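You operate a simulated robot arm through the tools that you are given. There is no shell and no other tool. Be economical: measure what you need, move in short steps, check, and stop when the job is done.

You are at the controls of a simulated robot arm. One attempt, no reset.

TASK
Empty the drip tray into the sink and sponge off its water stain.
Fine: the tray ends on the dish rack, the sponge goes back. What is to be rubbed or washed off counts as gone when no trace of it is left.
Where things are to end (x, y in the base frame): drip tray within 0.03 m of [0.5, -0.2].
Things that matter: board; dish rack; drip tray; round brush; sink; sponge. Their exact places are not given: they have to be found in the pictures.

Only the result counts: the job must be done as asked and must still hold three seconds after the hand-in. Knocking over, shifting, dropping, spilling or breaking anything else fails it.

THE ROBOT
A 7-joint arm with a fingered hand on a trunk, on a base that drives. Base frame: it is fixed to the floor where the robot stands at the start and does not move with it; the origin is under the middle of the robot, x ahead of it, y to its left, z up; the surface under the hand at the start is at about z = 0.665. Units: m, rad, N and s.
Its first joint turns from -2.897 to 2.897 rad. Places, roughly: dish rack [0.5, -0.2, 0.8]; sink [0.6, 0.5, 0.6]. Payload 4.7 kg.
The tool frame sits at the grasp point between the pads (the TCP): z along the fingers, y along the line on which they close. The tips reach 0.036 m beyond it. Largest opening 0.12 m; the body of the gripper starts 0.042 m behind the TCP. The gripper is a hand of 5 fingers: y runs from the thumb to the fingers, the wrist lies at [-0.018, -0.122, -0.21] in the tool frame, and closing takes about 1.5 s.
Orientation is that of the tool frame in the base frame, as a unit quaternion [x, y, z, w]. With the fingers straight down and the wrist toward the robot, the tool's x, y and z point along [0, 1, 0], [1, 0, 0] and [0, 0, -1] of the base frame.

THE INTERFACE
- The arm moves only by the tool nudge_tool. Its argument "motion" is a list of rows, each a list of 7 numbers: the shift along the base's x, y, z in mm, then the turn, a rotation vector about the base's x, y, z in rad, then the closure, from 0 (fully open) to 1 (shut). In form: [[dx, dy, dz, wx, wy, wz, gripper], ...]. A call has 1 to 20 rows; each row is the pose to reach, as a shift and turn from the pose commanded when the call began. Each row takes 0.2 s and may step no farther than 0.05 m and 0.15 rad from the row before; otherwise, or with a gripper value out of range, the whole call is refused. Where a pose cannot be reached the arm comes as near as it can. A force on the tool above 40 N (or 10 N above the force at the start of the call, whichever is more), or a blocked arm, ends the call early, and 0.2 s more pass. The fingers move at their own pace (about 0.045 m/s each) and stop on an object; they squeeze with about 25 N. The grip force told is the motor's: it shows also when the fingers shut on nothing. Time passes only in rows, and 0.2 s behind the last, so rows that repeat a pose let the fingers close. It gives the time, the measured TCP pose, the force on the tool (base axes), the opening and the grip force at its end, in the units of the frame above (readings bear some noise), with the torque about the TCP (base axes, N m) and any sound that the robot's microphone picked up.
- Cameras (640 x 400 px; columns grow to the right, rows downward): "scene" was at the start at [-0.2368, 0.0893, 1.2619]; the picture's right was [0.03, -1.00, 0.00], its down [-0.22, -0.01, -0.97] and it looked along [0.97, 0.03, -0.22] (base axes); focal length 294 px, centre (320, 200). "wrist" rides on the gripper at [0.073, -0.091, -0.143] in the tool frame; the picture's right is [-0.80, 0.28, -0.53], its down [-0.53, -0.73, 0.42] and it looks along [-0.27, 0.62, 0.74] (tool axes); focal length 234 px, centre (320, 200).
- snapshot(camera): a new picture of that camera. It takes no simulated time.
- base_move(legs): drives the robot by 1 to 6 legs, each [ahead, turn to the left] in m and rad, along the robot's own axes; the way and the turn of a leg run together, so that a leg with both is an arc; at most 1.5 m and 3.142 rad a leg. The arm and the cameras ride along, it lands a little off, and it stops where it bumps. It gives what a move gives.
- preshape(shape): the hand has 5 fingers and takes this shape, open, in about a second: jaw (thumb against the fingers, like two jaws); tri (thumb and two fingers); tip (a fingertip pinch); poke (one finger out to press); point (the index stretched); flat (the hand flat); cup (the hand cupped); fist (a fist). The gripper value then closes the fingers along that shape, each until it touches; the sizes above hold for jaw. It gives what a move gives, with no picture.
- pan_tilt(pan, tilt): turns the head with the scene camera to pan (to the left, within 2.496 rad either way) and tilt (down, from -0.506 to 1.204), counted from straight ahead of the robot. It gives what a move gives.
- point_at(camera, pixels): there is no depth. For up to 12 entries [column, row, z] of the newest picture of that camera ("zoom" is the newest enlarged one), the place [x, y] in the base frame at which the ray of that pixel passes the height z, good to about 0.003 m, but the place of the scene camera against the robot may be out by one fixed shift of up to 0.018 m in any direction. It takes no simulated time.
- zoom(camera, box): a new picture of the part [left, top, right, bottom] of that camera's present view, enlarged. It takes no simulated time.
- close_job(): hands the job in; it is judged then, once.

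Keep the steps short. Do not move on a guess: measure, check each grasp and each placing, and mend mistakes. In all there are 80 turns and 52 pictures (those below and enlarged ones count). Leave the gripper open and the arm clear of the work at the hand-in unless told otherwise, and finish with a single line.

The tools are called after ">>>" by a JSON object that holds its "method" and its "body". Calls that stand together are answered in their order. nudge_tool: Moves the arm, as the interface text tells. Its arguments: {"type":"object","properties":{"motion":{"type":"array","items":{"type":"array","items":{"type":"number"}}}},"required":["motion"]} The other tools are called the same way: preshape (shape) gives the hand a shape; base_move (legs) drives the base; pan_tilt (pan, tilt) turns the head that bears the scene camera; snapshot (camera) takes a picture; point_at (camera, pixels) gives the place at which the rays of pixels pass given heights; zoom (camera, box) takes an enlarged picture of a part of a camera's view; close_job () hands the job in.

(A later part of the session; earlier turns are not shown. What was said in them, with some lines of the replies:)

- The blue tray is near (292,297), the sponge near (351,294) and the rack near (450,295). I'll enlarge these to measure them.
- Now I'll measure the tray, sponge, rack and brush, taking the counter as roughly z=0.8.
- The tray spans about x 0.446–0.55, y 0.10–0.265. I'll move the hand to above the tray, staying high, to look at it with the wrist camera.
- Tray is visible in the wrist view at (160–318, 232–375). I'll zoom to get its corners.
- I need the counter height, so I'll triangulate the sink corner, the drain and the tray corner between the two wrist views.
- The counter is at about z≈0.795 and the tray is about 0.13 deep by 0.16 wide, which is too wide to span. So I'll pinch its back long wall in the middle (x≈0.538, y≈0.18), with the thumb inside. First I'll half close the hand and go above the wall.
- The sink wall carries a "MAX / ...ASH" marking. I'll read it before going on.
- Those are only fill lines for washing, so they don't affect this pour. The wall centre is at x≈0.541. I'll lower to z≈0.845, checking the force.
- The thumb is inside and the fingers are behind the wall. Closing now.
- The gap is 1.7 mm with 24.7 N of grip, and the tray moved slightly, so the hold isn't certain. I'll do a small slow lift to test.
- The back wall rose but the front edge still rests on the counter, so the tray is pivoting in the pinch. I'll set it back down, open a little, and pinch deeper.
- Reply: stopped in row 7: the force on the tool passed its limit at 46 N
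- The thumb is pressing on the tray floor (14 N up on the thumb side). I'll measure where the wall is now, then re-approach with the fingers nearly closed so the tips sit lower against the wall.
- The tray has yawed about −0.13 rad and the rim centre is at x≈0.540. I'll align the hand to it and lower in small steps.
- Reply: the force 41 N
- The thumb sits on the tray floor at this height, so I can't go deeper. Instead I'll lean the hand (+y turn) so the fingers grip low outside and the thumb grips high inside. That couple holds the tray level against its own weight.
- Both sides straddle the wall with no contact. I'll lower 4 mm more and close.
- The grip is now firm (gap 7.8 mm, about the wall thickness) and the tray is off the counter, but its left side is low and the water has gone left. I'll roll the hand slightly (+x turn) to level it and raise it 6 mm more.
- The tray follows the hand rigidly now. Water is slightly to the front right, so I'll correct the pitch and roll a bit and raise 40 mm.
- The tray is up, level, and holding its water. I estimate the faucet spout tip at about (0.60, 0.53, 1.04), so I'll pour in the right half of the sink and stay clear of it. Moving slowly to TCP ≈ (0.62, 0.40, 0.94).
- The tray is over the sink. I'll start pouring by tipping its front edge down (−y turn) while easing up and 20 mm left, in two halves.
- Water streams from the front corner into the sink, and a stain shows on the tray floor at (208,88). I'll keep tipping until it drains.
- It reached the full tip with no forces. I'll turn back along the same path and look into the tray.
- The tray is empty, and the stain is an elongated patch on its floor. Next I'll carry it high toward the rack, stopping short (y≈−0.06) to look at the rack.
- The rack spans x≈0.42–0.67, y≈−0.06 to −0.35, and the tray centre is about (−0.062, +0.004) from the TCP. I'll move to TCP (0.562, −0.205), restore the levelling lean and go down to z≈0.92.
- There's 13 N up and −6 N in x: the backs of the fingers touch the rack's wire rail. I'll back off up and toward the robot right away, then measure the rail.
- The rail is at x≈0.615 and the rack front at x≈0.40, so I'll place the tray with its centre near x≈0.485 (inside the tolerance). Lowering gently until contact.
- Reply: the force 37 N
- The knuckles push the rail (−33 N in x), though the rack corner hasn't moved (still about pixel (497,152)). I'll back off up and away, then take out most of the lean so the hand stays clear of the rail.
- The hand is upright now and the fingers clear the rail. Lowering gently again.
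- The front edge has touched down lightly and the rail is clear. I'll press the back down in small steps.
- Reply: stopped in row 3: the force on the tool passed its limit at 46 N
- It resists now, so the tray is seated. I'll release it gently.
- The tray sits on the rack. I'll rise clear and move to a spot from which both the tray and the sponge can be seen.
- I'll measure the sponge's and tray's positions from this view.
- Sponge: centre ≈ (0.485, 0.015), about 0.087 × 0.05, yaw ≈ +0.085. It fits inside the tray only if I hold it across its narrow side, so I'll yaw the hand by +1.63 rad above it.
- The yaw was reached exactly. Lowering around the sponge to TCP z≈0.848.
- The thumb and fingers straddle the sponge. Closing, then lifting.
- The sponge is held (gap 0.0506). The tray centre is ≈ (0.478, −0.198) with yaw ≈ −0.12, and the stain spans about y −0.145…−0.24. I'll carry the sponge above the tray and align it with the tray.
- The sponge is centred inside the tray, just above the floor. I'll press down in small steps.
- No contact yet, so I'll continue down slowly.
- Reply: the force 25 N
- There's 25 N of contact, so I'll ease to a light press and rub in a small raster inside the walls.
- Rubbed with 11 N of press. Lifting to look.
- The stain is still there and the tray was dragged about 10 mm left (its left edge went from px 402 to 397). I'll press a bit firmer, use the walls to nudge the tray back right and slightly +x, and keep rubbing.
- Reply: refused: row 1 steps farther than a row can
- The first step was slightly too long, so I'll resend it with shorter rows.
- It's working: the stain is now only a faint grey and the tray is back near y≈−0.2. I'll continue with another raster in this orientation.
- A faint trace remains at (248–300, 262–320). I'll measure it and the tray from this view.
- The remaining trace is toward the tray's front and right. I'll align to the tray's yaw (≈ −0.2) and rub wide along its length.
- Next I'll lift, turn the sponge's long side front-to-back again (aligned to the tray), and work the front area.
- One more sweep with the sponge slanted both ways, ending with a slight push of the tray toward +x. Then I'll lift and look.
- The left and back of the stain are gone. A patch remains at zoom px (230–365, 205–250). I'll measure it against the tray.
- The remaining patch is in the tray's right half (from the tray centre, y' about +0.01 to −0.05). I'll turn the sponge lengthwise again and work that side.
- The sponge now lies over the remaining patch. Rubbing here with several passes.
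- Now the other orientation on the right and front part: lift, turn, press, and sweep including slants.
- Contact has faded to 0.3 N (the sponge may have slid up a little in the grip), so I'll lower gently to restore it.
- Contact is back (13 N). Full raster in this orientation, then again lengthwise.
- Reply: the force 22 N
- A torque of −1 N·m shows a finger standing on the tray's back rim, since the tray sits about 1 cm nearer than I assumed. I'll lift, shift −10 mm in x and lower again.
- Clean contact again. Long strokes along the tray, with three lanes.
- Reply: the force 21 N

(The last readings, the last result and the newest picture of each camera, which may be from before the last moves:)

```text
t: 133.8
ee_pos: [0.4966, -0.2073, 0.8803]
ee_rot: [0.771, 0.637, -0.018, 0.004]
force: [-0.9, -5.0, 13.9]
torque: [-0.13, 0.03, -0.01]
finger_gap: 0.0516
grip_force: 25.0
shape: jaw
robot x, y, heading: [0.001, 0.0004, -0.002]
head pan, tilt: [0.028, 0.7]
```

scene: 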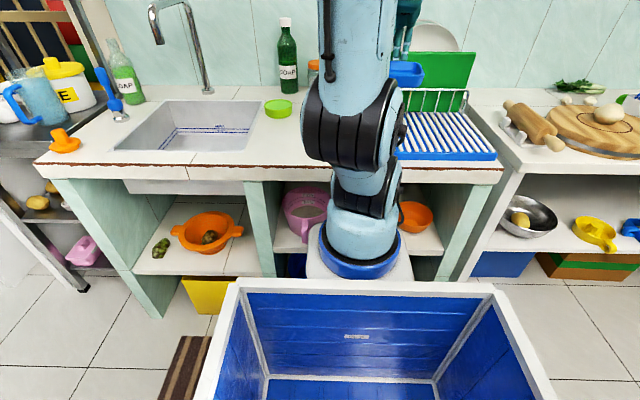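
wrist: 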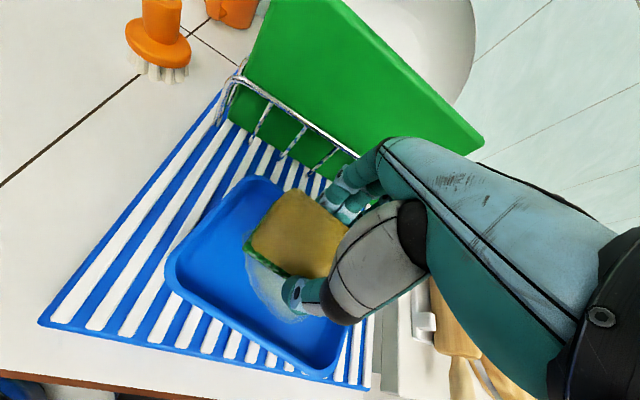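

Good pressure. One more front-to-back-oriented sweep with slants, to cover the corners and the front.

>>> {"method": "nudge_tool", "body": {"motion": [[-3, 2, 15, 0, 0, 0, 1], [-6, 2, 32, 0, 0, 0.1, 1], [-6, 2, 32, 0, 0, 0.25, 1], [-6, 2, 32, 0, 0, 0.4, 1], [-6, 2, 32, 0, 0, 0.55, 1], [-6, 2, 32, 0, 0, 0.7, 1], [-6, 2, 32, 0, 0, 0.85, 1], [-6, 2, 32, 0, 0, 1.0, 1], [-6, 2, 32, 0, 0, 1.15, 1], [-6, 2, 32, 0, 0, 1.3, 1], [-6, 2, 32, 0, 0, 1.45, 1], [-6, 2, 32, 0, 0, 1.57, 1], [-6, 2, 15, 0, 0, 1.57, 1], [-6, 2, 4, 0, 0, 1.57, 1], [-6, 2, 0.5, 0, 0, 1.57, 1]]}}

>>> {"method": "nudge_tool", "body": {"motion": [[-10, 2, 0, 0, 0, 0, 1], [-8, 10, 0, 0, 0, 0, 1], [-7, 18, 0, 0, 0, 0, 1], [-9, 7, 0, 0, 0, 0, 1], [-11, -4, 0, 0, 0, 0, 1], [-13, -14, 0, 0, 0, 0, 1], [-11, -4, 0, 0, 0, 0, 1], [-9, 7, 0, 0, 0, 0, 1], [-7, 18, 0, 0, 0, 0, 1], [2, 15, 0, 0, 0, 0, 1], [0, 5, 0, 0, 0, 0, 1], [-2, -6, 0, 0, 0, 0, 1], [-4, -16, 0, 0, 0, 0, 1], [-13, -14, 0, 0, 0, 0, 1], [-10, -12, 0, 0, 0, 0.14, 1], [-9, -11, 0, 0, 0, 0.28, 1], [-8, -11, 0, 0, 0, 0.42, 1], [-3, -15, 0, 0, 0, 0.42, 1], [-8, -11, 0, 0, 0, 0.42, 1], [-6, -4, 0, 0, 0, 0.42, 1]]}}

>>> {"method": "nudge_tool", "body": {"motion": [[-2, -8, 0, 0, 0, 0, 1], [2, -10, 0, 0, 0, -0.1, 1], [-2, -6, 0, 0, 0, -0.2, 1], [-4, -8, 0, 0, 0, -0.3, 1], [-6, -9, 0, 0, 0, -0.42, 1], [-4, 1, 0, 0, 0, -0.42, 1], [-2, 11, 0, 0, 0, -0.42, 1], [0, 20, 0, 0, 0, -0.42, 1], [2, 20, 0, 0, 0, -0.56, 1], [3, 19, 0, 0, 0, -0.7, 1], [3, 12, 0, 0, 0, -0.8, 1], [3, 19, 0, 0, 0, -0.8, 1], [2, 10, 0, 0, 0, -0.66, 1], [0, 4, 0, 0, 0, -0.52, 1], [2, 4, 0, 0, 0, -0.42, 1], [10, 3, 0, 0, 0, -0.42, 1], [18, 2, 0, 0, 0, -0.42, 1], [22, 2, 0, 0, 0, -0.42, 1], [14, 2, 0, 0, 0, -0.42, 1], [14, 2, 20, 0, 0, -0.42, 1]]}}

```text
t: 137.0
ee_pos: [0.4885, -0.2047, 0.88]
ee_rot: [0.094, 0.995, -0.01, 0.015]
force: [2.7, -1.6, 11.6]
torque: [-0.13, -0.41, -0.04]
finger_gap: 0.0484
grip_force: 25.1
shape: jaw
robot x, y, heading: [-0.0021, -0.0021, 0.002]
head pan, tilt: [0.028, 0.7]
```

```text
t: 141.2
ee_pos: [0.4841, -0.2091, 0.8818]
ee_rot: [-0.115, 0.993, -0.006, 0.017]
force: [-0.7, 0.0, -1.8]
torque: [-0.01, -0.02, 0.0]
finger_gap: 0.0485
grip_force: 24.7
shape: jaw
robot x, y, heading: [0.0002, 0.0, 0.005]
head pan, tilt: [0.028, 0.7]
```

```text
t: 145.4
ee_pos: [0.4976, -0.2045, 0.9]
ee_rot: [0.094, 0.995, -0.009, 0.014]
force: [0.0, 0.5, -0.4]
torque: [0.04, -0.01, 0.02]
finger_gap: 0.0485
grip_force: 25.3
shape: jaw
robot x, y, heading: [-0.0009, 0.0016, 0.002]
head pan, tilt: [0.028, 0.7]
```

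Contact was lost and the grip gap changed to 48.5 mm, so the sponge shifted in the hand. I'll lower carefully at the tray's middle to feel where it touches.

>>> {"method": "nudge_tool", "body": {"motion": [[-10, 2, -8, 0, 0, 0, 1], [-10, 2, -16, 0, 0, 0, 1], [-10, 2, -20, 0, 0, 0, 1], [-10, 2, -22, 0, 0, 0, 1], [-10, 2, -22, 0, 0, 0, 1]]}}

```text
t: 146.6
ee_pos: [0.4895, -0.2043, 0.8785]
ee_rot: [0.095, 0.995, -0.011, 0.016]
force: [2.1, 0.8, 19.0]
torque: [-0.01, -0.11, -0.02]
finger_gap: 0.0489
grip_force: 25.1
shape: jaw
robot x, y, heading: [0.0003, -0.0001, -0.002]
head pan, tilt: [0.028, 0.7]
```

Flat contact now (19 N, little torque). I'll repeat the full sweep at this height, slightly eased.

>>> {"method": "nudge_tool", "body": {"motion": [[-8, 2, 0.6, 0, 0, 0, 1], [-10, 2, 0.6, 0, 0, 0, 1], [-8, 10, 0.6, 0, 0, 0, 1], [-7, 17, 0.6, 0, 0, 0, 1], [-9, 7, 0.6, 0, 0, 0, 1], [-11, -4, 0.6, 0, 0, 0, 1], [-13, -14, 0.6, 0, 0, 0, 1], [-11, -4, 0.6, 0, 0, 0, 1], [-9, 7, 0.6, 0, 0, 0, 1], [-7, 17, 0.6, 0, 0, 0, 1], [0, 15, 0.6, 0, 0, 0, 1], [-1, 5, 0.6, 0, 0, 0, 1], [-3, -6, 0.6, 0, 0, 0, 1], [-5, -16, 0.6, 0, 0, 0, 1], [-13, -14, 0.6, 0, 0, 0, 1], [-10, -12, 0.6, 0, 0, 0.14, 1], [-9, -11, 0.6, 0, 0, 0.28, 1], [-8, -11, 0.6, 0, 0, 0.42, 1], [-4, -15, 0.6, 0, 0, 0.42, 1], [-7, -8, 0.6, 0, 0, 0.42, 1]]}}

>>> {"method": "nudge_tool", "body": {"motion": [[0, -4, 0, 0, 0, 0, 1], [2, -6, 0, 0, 0, -0.1, 1], [0, 0, 0, 0, 0, -0.25, 1], [-2, -2, 0, 0, 0, -0.38, 1], [-5, -6, 0, 0, 0, -0.42, 1], [-3, 4, 0, 0, 0, -0.42, 1], [-1, 14, 0, 0, 0, -0.42, 1], [0, 22, 0, 0, 0, -0.42, 1], [2, 22, 0, 0, 0, -0.56, 1], [3, 21, 0, 0, 0, -0.7, 1], [3, 14, 0, 0, 0, -0.8, 1], [3, 21, 0, 0, 0, -0.8, 1], [2, 12, 0, 0, 0, -0.66, 1], [0, 6, 0, 0, 0, -0.52, 1], [2, 6, 0, 0, 0, -0.42, 1], [10, 6, 0, 0, 0, -0.42, 1], [16, 8, 0, 0, 0, -0.42, 1], [14, -3, 0, 0, 0, -0.42, 1], [12, -10, 0, 0, 0, -0.42, 1], [8, 4, 0, 0, 0, -0.42, 1]]}}

```text
t: 150.8
ee_pos: [0.4822, -0.2125, 0.8791]
ee_rot: [-0.115, 0.993, -0.006, 0.018]
force: [-0.1, 0.0, 0.4]
torque: [0.0, -0.03, -0.03]
finger_gap: 0.0496
grip_force: 25.6
shape: jaw
robot x, y, heading: [-0.0021, 0.0055, -0.001]
head pan, tilt: [0.028, 0.7]
```

```text
t: 155.0
ee_pos: [0.49, -0.2085, 0.8801]
ee_rot: [0.095, 0.995, -0.01, 0.015]
force: [-0.8, 0.2, 0.3]
torque: [-0.01, -0.02, -0.01]
finger_gap: 0.0494
grip_force: 24.8
shape: jaw
robot x, y, heading: [0.0022, 0.001, 0.002]
head pan, tilt: [0.028, 0.7]
```

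The sponge slides up in the grip again. I'll set it flat on the tray floor, open a little, and re-grip at the original height.

>>> {"method": "nudge_tool", "body": {"motion": [[0, 4, -1, 0, 0, 0, 1], [0, 4, -2, 0, 0, 0, 1], [0, 4, -3, 0, 0, 0, 1], [0, 4, -3, 0, 0, 0, 0.6], [0, 4, -3, 0, 0, 0, 0.48], [0, 4, -1, 0, 0, 0, 0.48], [0, 4, 3, 0, 0, 0, 0.48], [0, 4, 6, 0, 0, 0, 0.48], [0, 4, 6, 0, 0, 0, 0.48]]}}

>>> {"method": "nudge_tool", "body": {"motion": [[0, 0, 0, 0, 0, 0, 0.7], [0, 0, 0, 0, 0, 0, 1], [0, 0, 0, 0, 0, 0, 1], [0, 0, 0, 0, 0, 0, 1], [0, 0, -0.7, 0, 0, 0, 1], [0, 0, -1.4, 0, 0, 0, 1], [0, 0, -1.4, 0, 0, 0, 1]]}}

```text
t: 157.0
ee_pos: [0.4885, -0.2041, 0.8855]
ee_rot: [0.095, 0.995, -0.01, 0.015]
force: [-0.2, -0.3, -0.9]
torque: [0.01, 0.01, 0.02]
finger_gap: 0.0618
grip_force: 0.0
shape: jaw
robot x, y, heading: [-0.0001, 0.0006, 0.006]
head pan, tilt: [0.028, 0.7]
```

```text
t: 158.6
ee_pos: [0.4893, -0.2028, 0.8834]
ee_rot: [0.095, 0.995, -0.011, 0.015]
force: [0.1, -0.4, 11.4]
torque: [0.06, -0.03, 0.02]
finger_gap: 0.0511
grip_force: 24.8
shape: jaw
robot x, y, heading: [-0.0011, 0.0002, 0.002]
head pan, tilt: [0.028, 0.7]
```

The sponge is freshly gripped, flat, with 11 N of contact. Raster without slants.

>>> {"method": "nudge_tool", "body": {"motion": [[-9, 2, 0, 0, 0, 0, 1], [-7, 10, 0, 0, 0, 0, 1], [-6, 16, 0, 0, 0, 0, 1], [-8, 6, 0, 0, 0, 0, 1], [-10, -4, 0, 0, 0, 0, 1], [-12, -14, 0, 0, 0, 0, 1], [-10, -4, 0, 0, 0, 0, 1], [-8, 6, 0, 0, 0, 0, 1], [-6, 16, 0, 0, 0, 0, 1], [3, 14, 0, 0, 0, 0, 1], [1, 4, 0, 0, 0, 0, 1], [-1, -6, 0, 0, 0, 0, 1], [-3, -16, 0, 0, 0, 0, 1], [6, -17, 0, 0, 0, 0, 1], [8, -7, 0, 0, 0, 0, 1], [10, 3, 0, 0, 0, 0, 1], [11, 13, 0, 0, 0, 0, 1], [3, 5, 0, 0, 0, 0, 1], [-4, -5, 0, 0, 0, 0, 1], [-12, -14, 0, 0, 0, 0, 1]]}}

>>> {"method": "nudge_tool", "body": {"motion": [[6, 6, 15, 0, 0, 0, 1], [12, 10, 32, 0, 0, -0.1, 1], [12, 10, 32, 0, 0, -0.25, 1], [12, 10, 32, 0, 0, -0.4, 1], [12, 10, 32, 0, 0, -0.55, 1], [12, 10, 32, 0, 0, -0.7, 1], [12, 10, 32, 0, 0, -0.85, 1], [12, 10, 32, 0, 0, -1.0, 1], [12, 10, 32, 0, 0, -1.15, 1], [12, 10, 32, 0, 0, -1.3, 1], [12, 10, 32, 0, 0, -1.45, 1], [10, 10, 32, 0, 0, -1.57, 1], [8, 10, 15, 0, 0, -1.57, 1], [8, 10, 4, 0, 0, -1.57, 1], [8, 10, 0, 0, 0, -1.57, 1]]}}

```text
t: 162.8
ee_pos: [0.4759, -0.2183, 0.8839]
ee_rot: [0.095, 0.995, -0.01, 0.015]
force: [1.2, 1.7, 5.9]
torque: [0.12, -0.06, 0.03]
finger_gap: 0.0512
grip_force: 24.9
shape: jaw
robot x, y, heading: [0.0003, 0.0065, 0.001]
head pan, tilt: [0.028, 0.7]
```

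```text
t: 166.0
ee_pos: [0.4857, -0.2087, 0.885]
ee_rot: [0.771, 0.637, -0.018, 0.004]
force: [-0.8, -0.2, 0.4]
torque: [-0.03, -0.04, 0.03]
finger_gap: 0.051
grip_force: 24.9
shape: jaw
robot x, y, heading: [-0.0023, -0.0022, 0.003]
head pan, tilt: [0.028, 0.7]
```

Not quite touching. I'll lower about 1.5 mm, then run long strokes.

>>> {"method": "nudge_tool", "body": {"motion": [[0, 0, -1, 0, 0, 0, 1], [0, 0, -1.8, 0, 0, 0, 1], [0, 0, -1.8, 0, 0, 0, 1]]}}

>>> {"method": "nudge_tool", "body": {"motion": [[-2, -10, 0, 0, 0, 0, 1], [-4, -18, 0, 0, 0, 0, 1], [-2, -8, 0, 0, 0, 0, 1], [0, 3, 0, 0, 0, 0, 1], [2, 14, 0, 0, 0, 0, 1], [4, 24, 0, 0, 0, 0, 1], [-3, 25, 0, 0, 0, 0, 1], [-5, 14, 0, 0, 0, 0, 1], [-7, 3, 0, 0, 0, 0, 1], [-9, -8, 0, 0, 0, 0, 1], [-11, -17, 0, 0, 0, 0, 1], [-9, -8, 0, 0, 0, 0, 1], [-7, 3, 0, 0, 0, 0, 1], [-5, 14, 0, 0, 0, 0, 1], [6, 13, 0, 0, 0, 0, 1], [4, 2, 0, 0, 0, 0, 1], [2, -9, 0, 0, 0, 0, 1], [1, -18, 0, 0, 0, 0, 1], [3, -8, 0, 0, 0, 0, 1], [8, 3, 0, 0, 0, 0, 1]]}}

```text
t: 166.8
ee_pos: [0.4854, -0.2083, 0.8832]
ee_rot: [0.771, 0.636, -0.017, 0.006]
force: [-0.7, 0.9, 18.1]
torque: [-0.14, -0.27, 0.02]
finger_gap: 0.0514
grip_force: 25.2
shape: jaw
robot x, y, heading: [-0.0003, 0.0028, -0.001]
head pan, tilt: [0.028, 0.7]
```

```text
t: 171.0
ee_pos: [0.4926, -0.2062, 0.8823]
ee_rot: [0.771, 0.636, -0.018, 0.003]
force: [-2.4, -4.9, 14.7]
torque: [-0.17, 0.01, -0.07]
finger_gap: 0.0521
grip_force: 25.5
shape: jaw
robot x, y, heading: [0.0028, -0.0002, -0.004]
head pan, tilt: [0.028, 0.7]
```

One more set of strokes at this good pressure.

>>> {"method": "nudge_tool", "body": {"motion": [[-8, -2, 0, 0, 0, 0, 1], [-15, -10, 0, 0, 0, 0, 1], [-18, -20, 0, 0, 0, 0, 1], [-16, -10, 0, 0, 0, 0, 1], [-14, 0, 0, 0, 0, 0, 1], [-12, 11, 0, 0, 0, 0, 1], [-10, 21, 0, 0, 0, 0, 1], [-12, 11, 0, 0, 0, 0, 1], [-14, 0, 0, 0, 0, 0, 1], [-16, -10, 0, 0, 0, 0, 1], [-18, -20, 0, 0, 0, 0, 1], [-10, -20, 0, 0, 0, 0, 1], [-8, -10, 0, 0, 0, 0, 1], [-6, 0, 0, 0, 0, 0, 1], [-4, 11, 0, 0, 0, 0, 1], [-6, 0, 0, 0, 0, 0, 1], [-8, -10, 0, 0, 0, 0, 1], [-10, -20, 0, 0, 0, 0, 1], [-2, -8, 0, 0, 0, 0, 1], [2, 2, 0, 0, 0, 0, 1]]}}

>>> {"method": "nudge_tool", "body": {"motion": [[0, -3, 0, 0, 0, 0, 1], [-2, -12, 0, 0, 0, 0, 1], [-4, -22, 0, 0, 0, 0, 1], [-2, -12, 0, 0, 0, 0, 1], [0, -2, 0, 0, 0, 0, 1], [2, 8, 0, 0, 0, 0, 1], [3, 16, 0, 0, 0, 0, 1], [6, 6, 0, 0, 0, 0, 1], [4, -4, 0, 0, 0, 0, 1], [2, -14, 0, 0, 0, 0, 1], [1, -22, 0, 0, 0, 0, 1], [2, -14, 0, 0, 0, 0, 1], [4, -4, 0, 0, 0, 0, 1], [6, 6, 0, 0, 0, 0, 1], [3, 0, 0, 0, 0, 0, 1], [0, 0, 20, 0, 0, 0, 1], [0, 0, 60, 0, 0, 0, 1], [0, 0, 105, 0, 0, 0, 1], [0, 0, 105, 0, 0, 0, 1]]}}

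```text
t: 175.2
ee_pos: [0.4945, -0.2038, 0.8828]
ee_rot: [0.771, 0.637, -0.018, 0.006]
force: [-2.9, -6.3, 20.5]
torque: [-0.27, -0.07, -0.12]
finger_gap: 0.0523
grip_force: 25.5
shape: jaw
robot x, y, heading: [0.0004, 0.0041, -0.002]
head pan, tilt: [0.028, 0.7]
```

```text
t: 179.2
ee_pos: [0.4961, -0.2029, 0.9877]
ee_rot: [0.771, 0.637, -0.018, 0.004]
force: [-0.4, -0.6, 0.6]
torque: [0.0, -0.01, 0.0]
finger_gap: 0.0515
grip_force: 25.1
shape: jaw
robot x, y, heading: [0.0011, 0.0006, -0.001]
head pan, tilt: [0.028, 0.7]
```

For the last picture I'll use the wrist camera from a spot where the sponge doesn't hide the tray floor: TCP ≈ (0.47, −0.33, 1.03), hand straight.

>>> {"method": "nudge_tool", "body": {"motion": [[-6, -30, 12, 0, 0, 0.06, 1], [-13, -65, 25, 0, 0, 0.12, 1], [-20, -100, 38, 0, 0, 0.18, 1], [-26, -127, 42, 0, 0, 0.18, 1], [-26, -127, 42, 0, 0, 0.18, 1]]}}

>>> {"method": "zoom", "body": {"camera": "wrist", "box": [60, 120, 300, 330]}}

```text
t: 180.4
ee_pos: [0.4676, -0.3292, 1.0296]
ee_rot: [0.71, 0.704, -0.018, 0.005]
force: [0.6, 0.7, 0.1]
torque: [0.01, 0.02, 0.0]
finger_gap: 0.0517
grip_force: 25.3
shape: jaw
robot x, y, heading: [0.0043, 0.0006, -0.004]
head pan, tilt: [0.028, 0.7]
```

```text
1.90 times, centred on (180, 225) of wrist
```

zoom: 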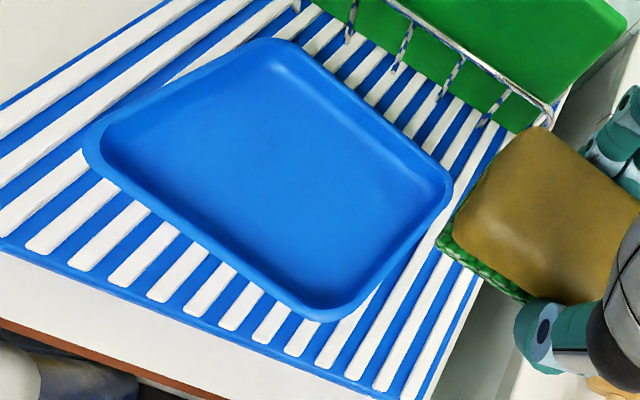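

The tray floor is completely clean. I'll check the tray's position from this picture.

>>> {"method": "point_at", "body": {"camera": "zoom", "pixels": [[268, 38, 0.855], [451, 187, 0.855], [325, 321, 0.855], [84, 150, 0.855], [360, 102, 0.855], [205, 238, 0.855], [170, 90, 0.855], [395, 265, 0.855]]}}

```text
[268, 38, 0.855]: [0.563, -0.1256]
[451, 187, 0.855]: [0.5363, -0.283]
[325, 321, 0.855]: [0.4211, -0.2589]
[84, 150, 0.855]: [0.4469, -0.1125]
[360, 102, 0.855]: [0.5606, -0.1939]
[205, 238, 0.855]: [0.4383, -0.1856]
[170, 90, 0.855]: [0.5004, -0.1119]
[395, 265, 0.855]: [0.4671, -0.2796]
```

The tray centre is ≈ (0.492, −0.195), within tolerance. Now I'll return the sponge to its original place and yaw: TCP (0.487, 0.014).

>>> {"method": "nudge_tool", "body": {"motion": [[1, 15, 0, 0, 0, 0.14, 1], [3, 40, 0, 0, 0, 0.28, 1], [5, 70, 0, 0, 0, 0.42, 1], [7, 100, 0, 0, 0, 0.56, 1], [9, 130, 0, 0, 0, 0.7, 1], [11, 160, 0, 0, 0, 0.84, 1], [13, 190, 0, 0, 0, 0.98, 1], [15, 220, 0, 0, 0, 1.12, 1], [16, 250, 0, 0, 0, 1.26, 1], [17, 280, 0, 0, 0, 1.4, 1], [18, 310, 0, 0, 0, 1.54, 1], [19, 335, 0, 0, 0, 1.66, 1], [19, 344, 0, 0, 0, 1.66, 1], [19, 344, -45, 0, 0, 1.66, 1], [19, 344, -90, 0, 0, 1.66, 1], [19, 344, -130, 0, 0, 1.66, 1], [19, 344, -160, 0, 0, 1.66, 1], [19, 344, -170, 0, 0, 1.66, 1], [19, 344, -170, 0, 0, 1.66, 1]]}}

```text
t: 184.4
ee_pos: [0.4884, 0.0138, 0.8569]
ee_rot: [-0.04, 0.999, -0.008, 0.016]
force: [-0.8, 0.1, -0.2]
torque: [-0.03, -0.01, 0.02]
finger_gap: 0.0513
grip_force: 25.3
shape: jaw
robot x, y, heading: [0.0025, -0.0015, -0.002]
head pan, tilt: [0.028, 0.7]
```

Over the spot. Lowering gently until contact.

>>> {"method": "nudge_tool", "body": {"motion": [[-1, 0, -4, 0, 0, 0, 1], [-1, 0, -7, 0, 0, 0, 1], [-1, 0, -9, 0, 0, 0, 1], [-1, 0, -9, 0, 0, 0, 1]]}}

```text
t: 185.4
ee_pos: [0.4879, 0.0134, 0.8496]
ee_rot: [-0.039, 0.999, -0.009, 0.016]
force: [0.8, -0.2, 0.0]
torque: [-0.01, 0.0, -0.02]
finger_gap: 0.0512
grip_force: 25.0
shape: jaw
robot x, y, heading: [0.0015, 0.0017, -0.003]
head pan, tilt: [0.028, 0.7]
```

>>> {"method": "nudge_tool", "body": {"motion": [[0, 0, -1, 0, 0, 0, 1], [0, 0, -2, 0, 0, 0, 1], [0, 0, -2.5, 0, 0, 0, 1]]}}

```text
t: 186.2
ee_pos: [0.4872, 0.0129, 0.848]
ee_rot: [-0.041, 0.999, -0.008, 0.017]
force: [0.2, -0.6, -0.6]
torque: [0.06, 0.01, 0.0]
finger_gap: 0.0516
grip_force: 24.8
shape: jaw
robot x, y, heading: [-0.0012, -0.0024, 0.001]
head pan, tilt: [0.028, 0.7]
```

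No contact yet, so a bit lower.

>>> {"method": "nudge_tool", "body": {"motion": [[0, 0, -1, 0, 0, 0, 1], [0, 0, -2, 0, 0, 0, 1], [0, 0, -2, 0, 0, 0, 1]]}}

```text
t: 187.0
ee_pos: [0.4875, 0.0134, 0.8455]
ee_rot: [-0.04, 0.999, -0.009, 0.017]
force: [-0.1, 0.1, -0.4]
torque: [0.0, 0.0, 0.02]
finger_gap: 0.0516
grip_force: 24.9
shape: jaw
robot x, y, heading: [0.0015, -0.0026, 0.004]
head pan, tilt: [0.028, 0.7]
```

>>> {"method": "nudge_tool", "body": {"motion": [[0, 0, -1, 0, 0, 0, 1], [0, 0, -2, 0, 0, 0, 1], [0, 0, -3, 0, 0, 0, 1], [0, 0, -3, 0, 0, 0, 1]]}}

```text
t: 188.0
ee_pos: [0.4874, 0.0124, 0.8441]
ee_rot: [-0.04, 0.999, -0.007, 0.017]
force: [1.5, 0.4, 31.2]
torque: [0.08, -0.12, 0.0]
finger_gap: 0.0522
grip_force: 25.1
shape: jaw
robot x, y, heading: [-0.0018, -0.0002, -0.003]
head pan, tilt: [0.028, 0.7]
```

Contact made. I'll ease up, open, and rise clear.

>>> {"method": "nudge_tool", "body": {"motion": [[0, 0, 1.5, 0, 0, 0, 1], [0, 0, 2, 0, 0, 0, 0.7], [0, 0, 2, 0, 0, 0, 0.4], [0, 0, 2, 0, 0, 0, 0.3], [0, 0, 2, 0, 0, 0, 0.3], [0, 0, 2, 0, 0, 0, 0.3], [0, 0, 15, 0, 0, 0, 0.3], [0, 0, 45, 0, 0, 0, 0.3], [0, 0, 90, 0, 0, 0, 0.3], [0, 0, 135, 0, 0, 0, 0.2], [0, 0, 180, 0, 0, 0, 0], [0, 0, 220, 0, 0, 0, 0], [0, 0, 220, 0, 0, 0, 0], [0, 0, 220, 0, 0, 0, 0], [0, 0, 220, 0, 0, 0, 0]]}}

```text
t: 191.2
ee_pos: [0.487, 0.0139, 1.0633]
ee_rot: [-0.04, 0.999, -0.009, 0.017]
force: [-0.5, -0.4, 0.4]
torque: [-0.02, -0.01, -0.01]
finger_gap: 0.1196
grip_force: 0.1
shape: jaw
robot x, y, heading: [0.0003, -0.0, -0.001]
head pan, tilt: [0.028, 0.7]
```

The hand is open and clear, the tray is clean on the rack, and the sponge is back in its place. Handing in.

>>> {"method": "close_job", "body": {}}

```text
The job is handed in.
```

I emptied the drip tray into the sink, sponged its stain off completely, left the tray on the dish rack at about (0.492, −0.195), and put the sponge back; no picture was left to check the sponge after I released it.
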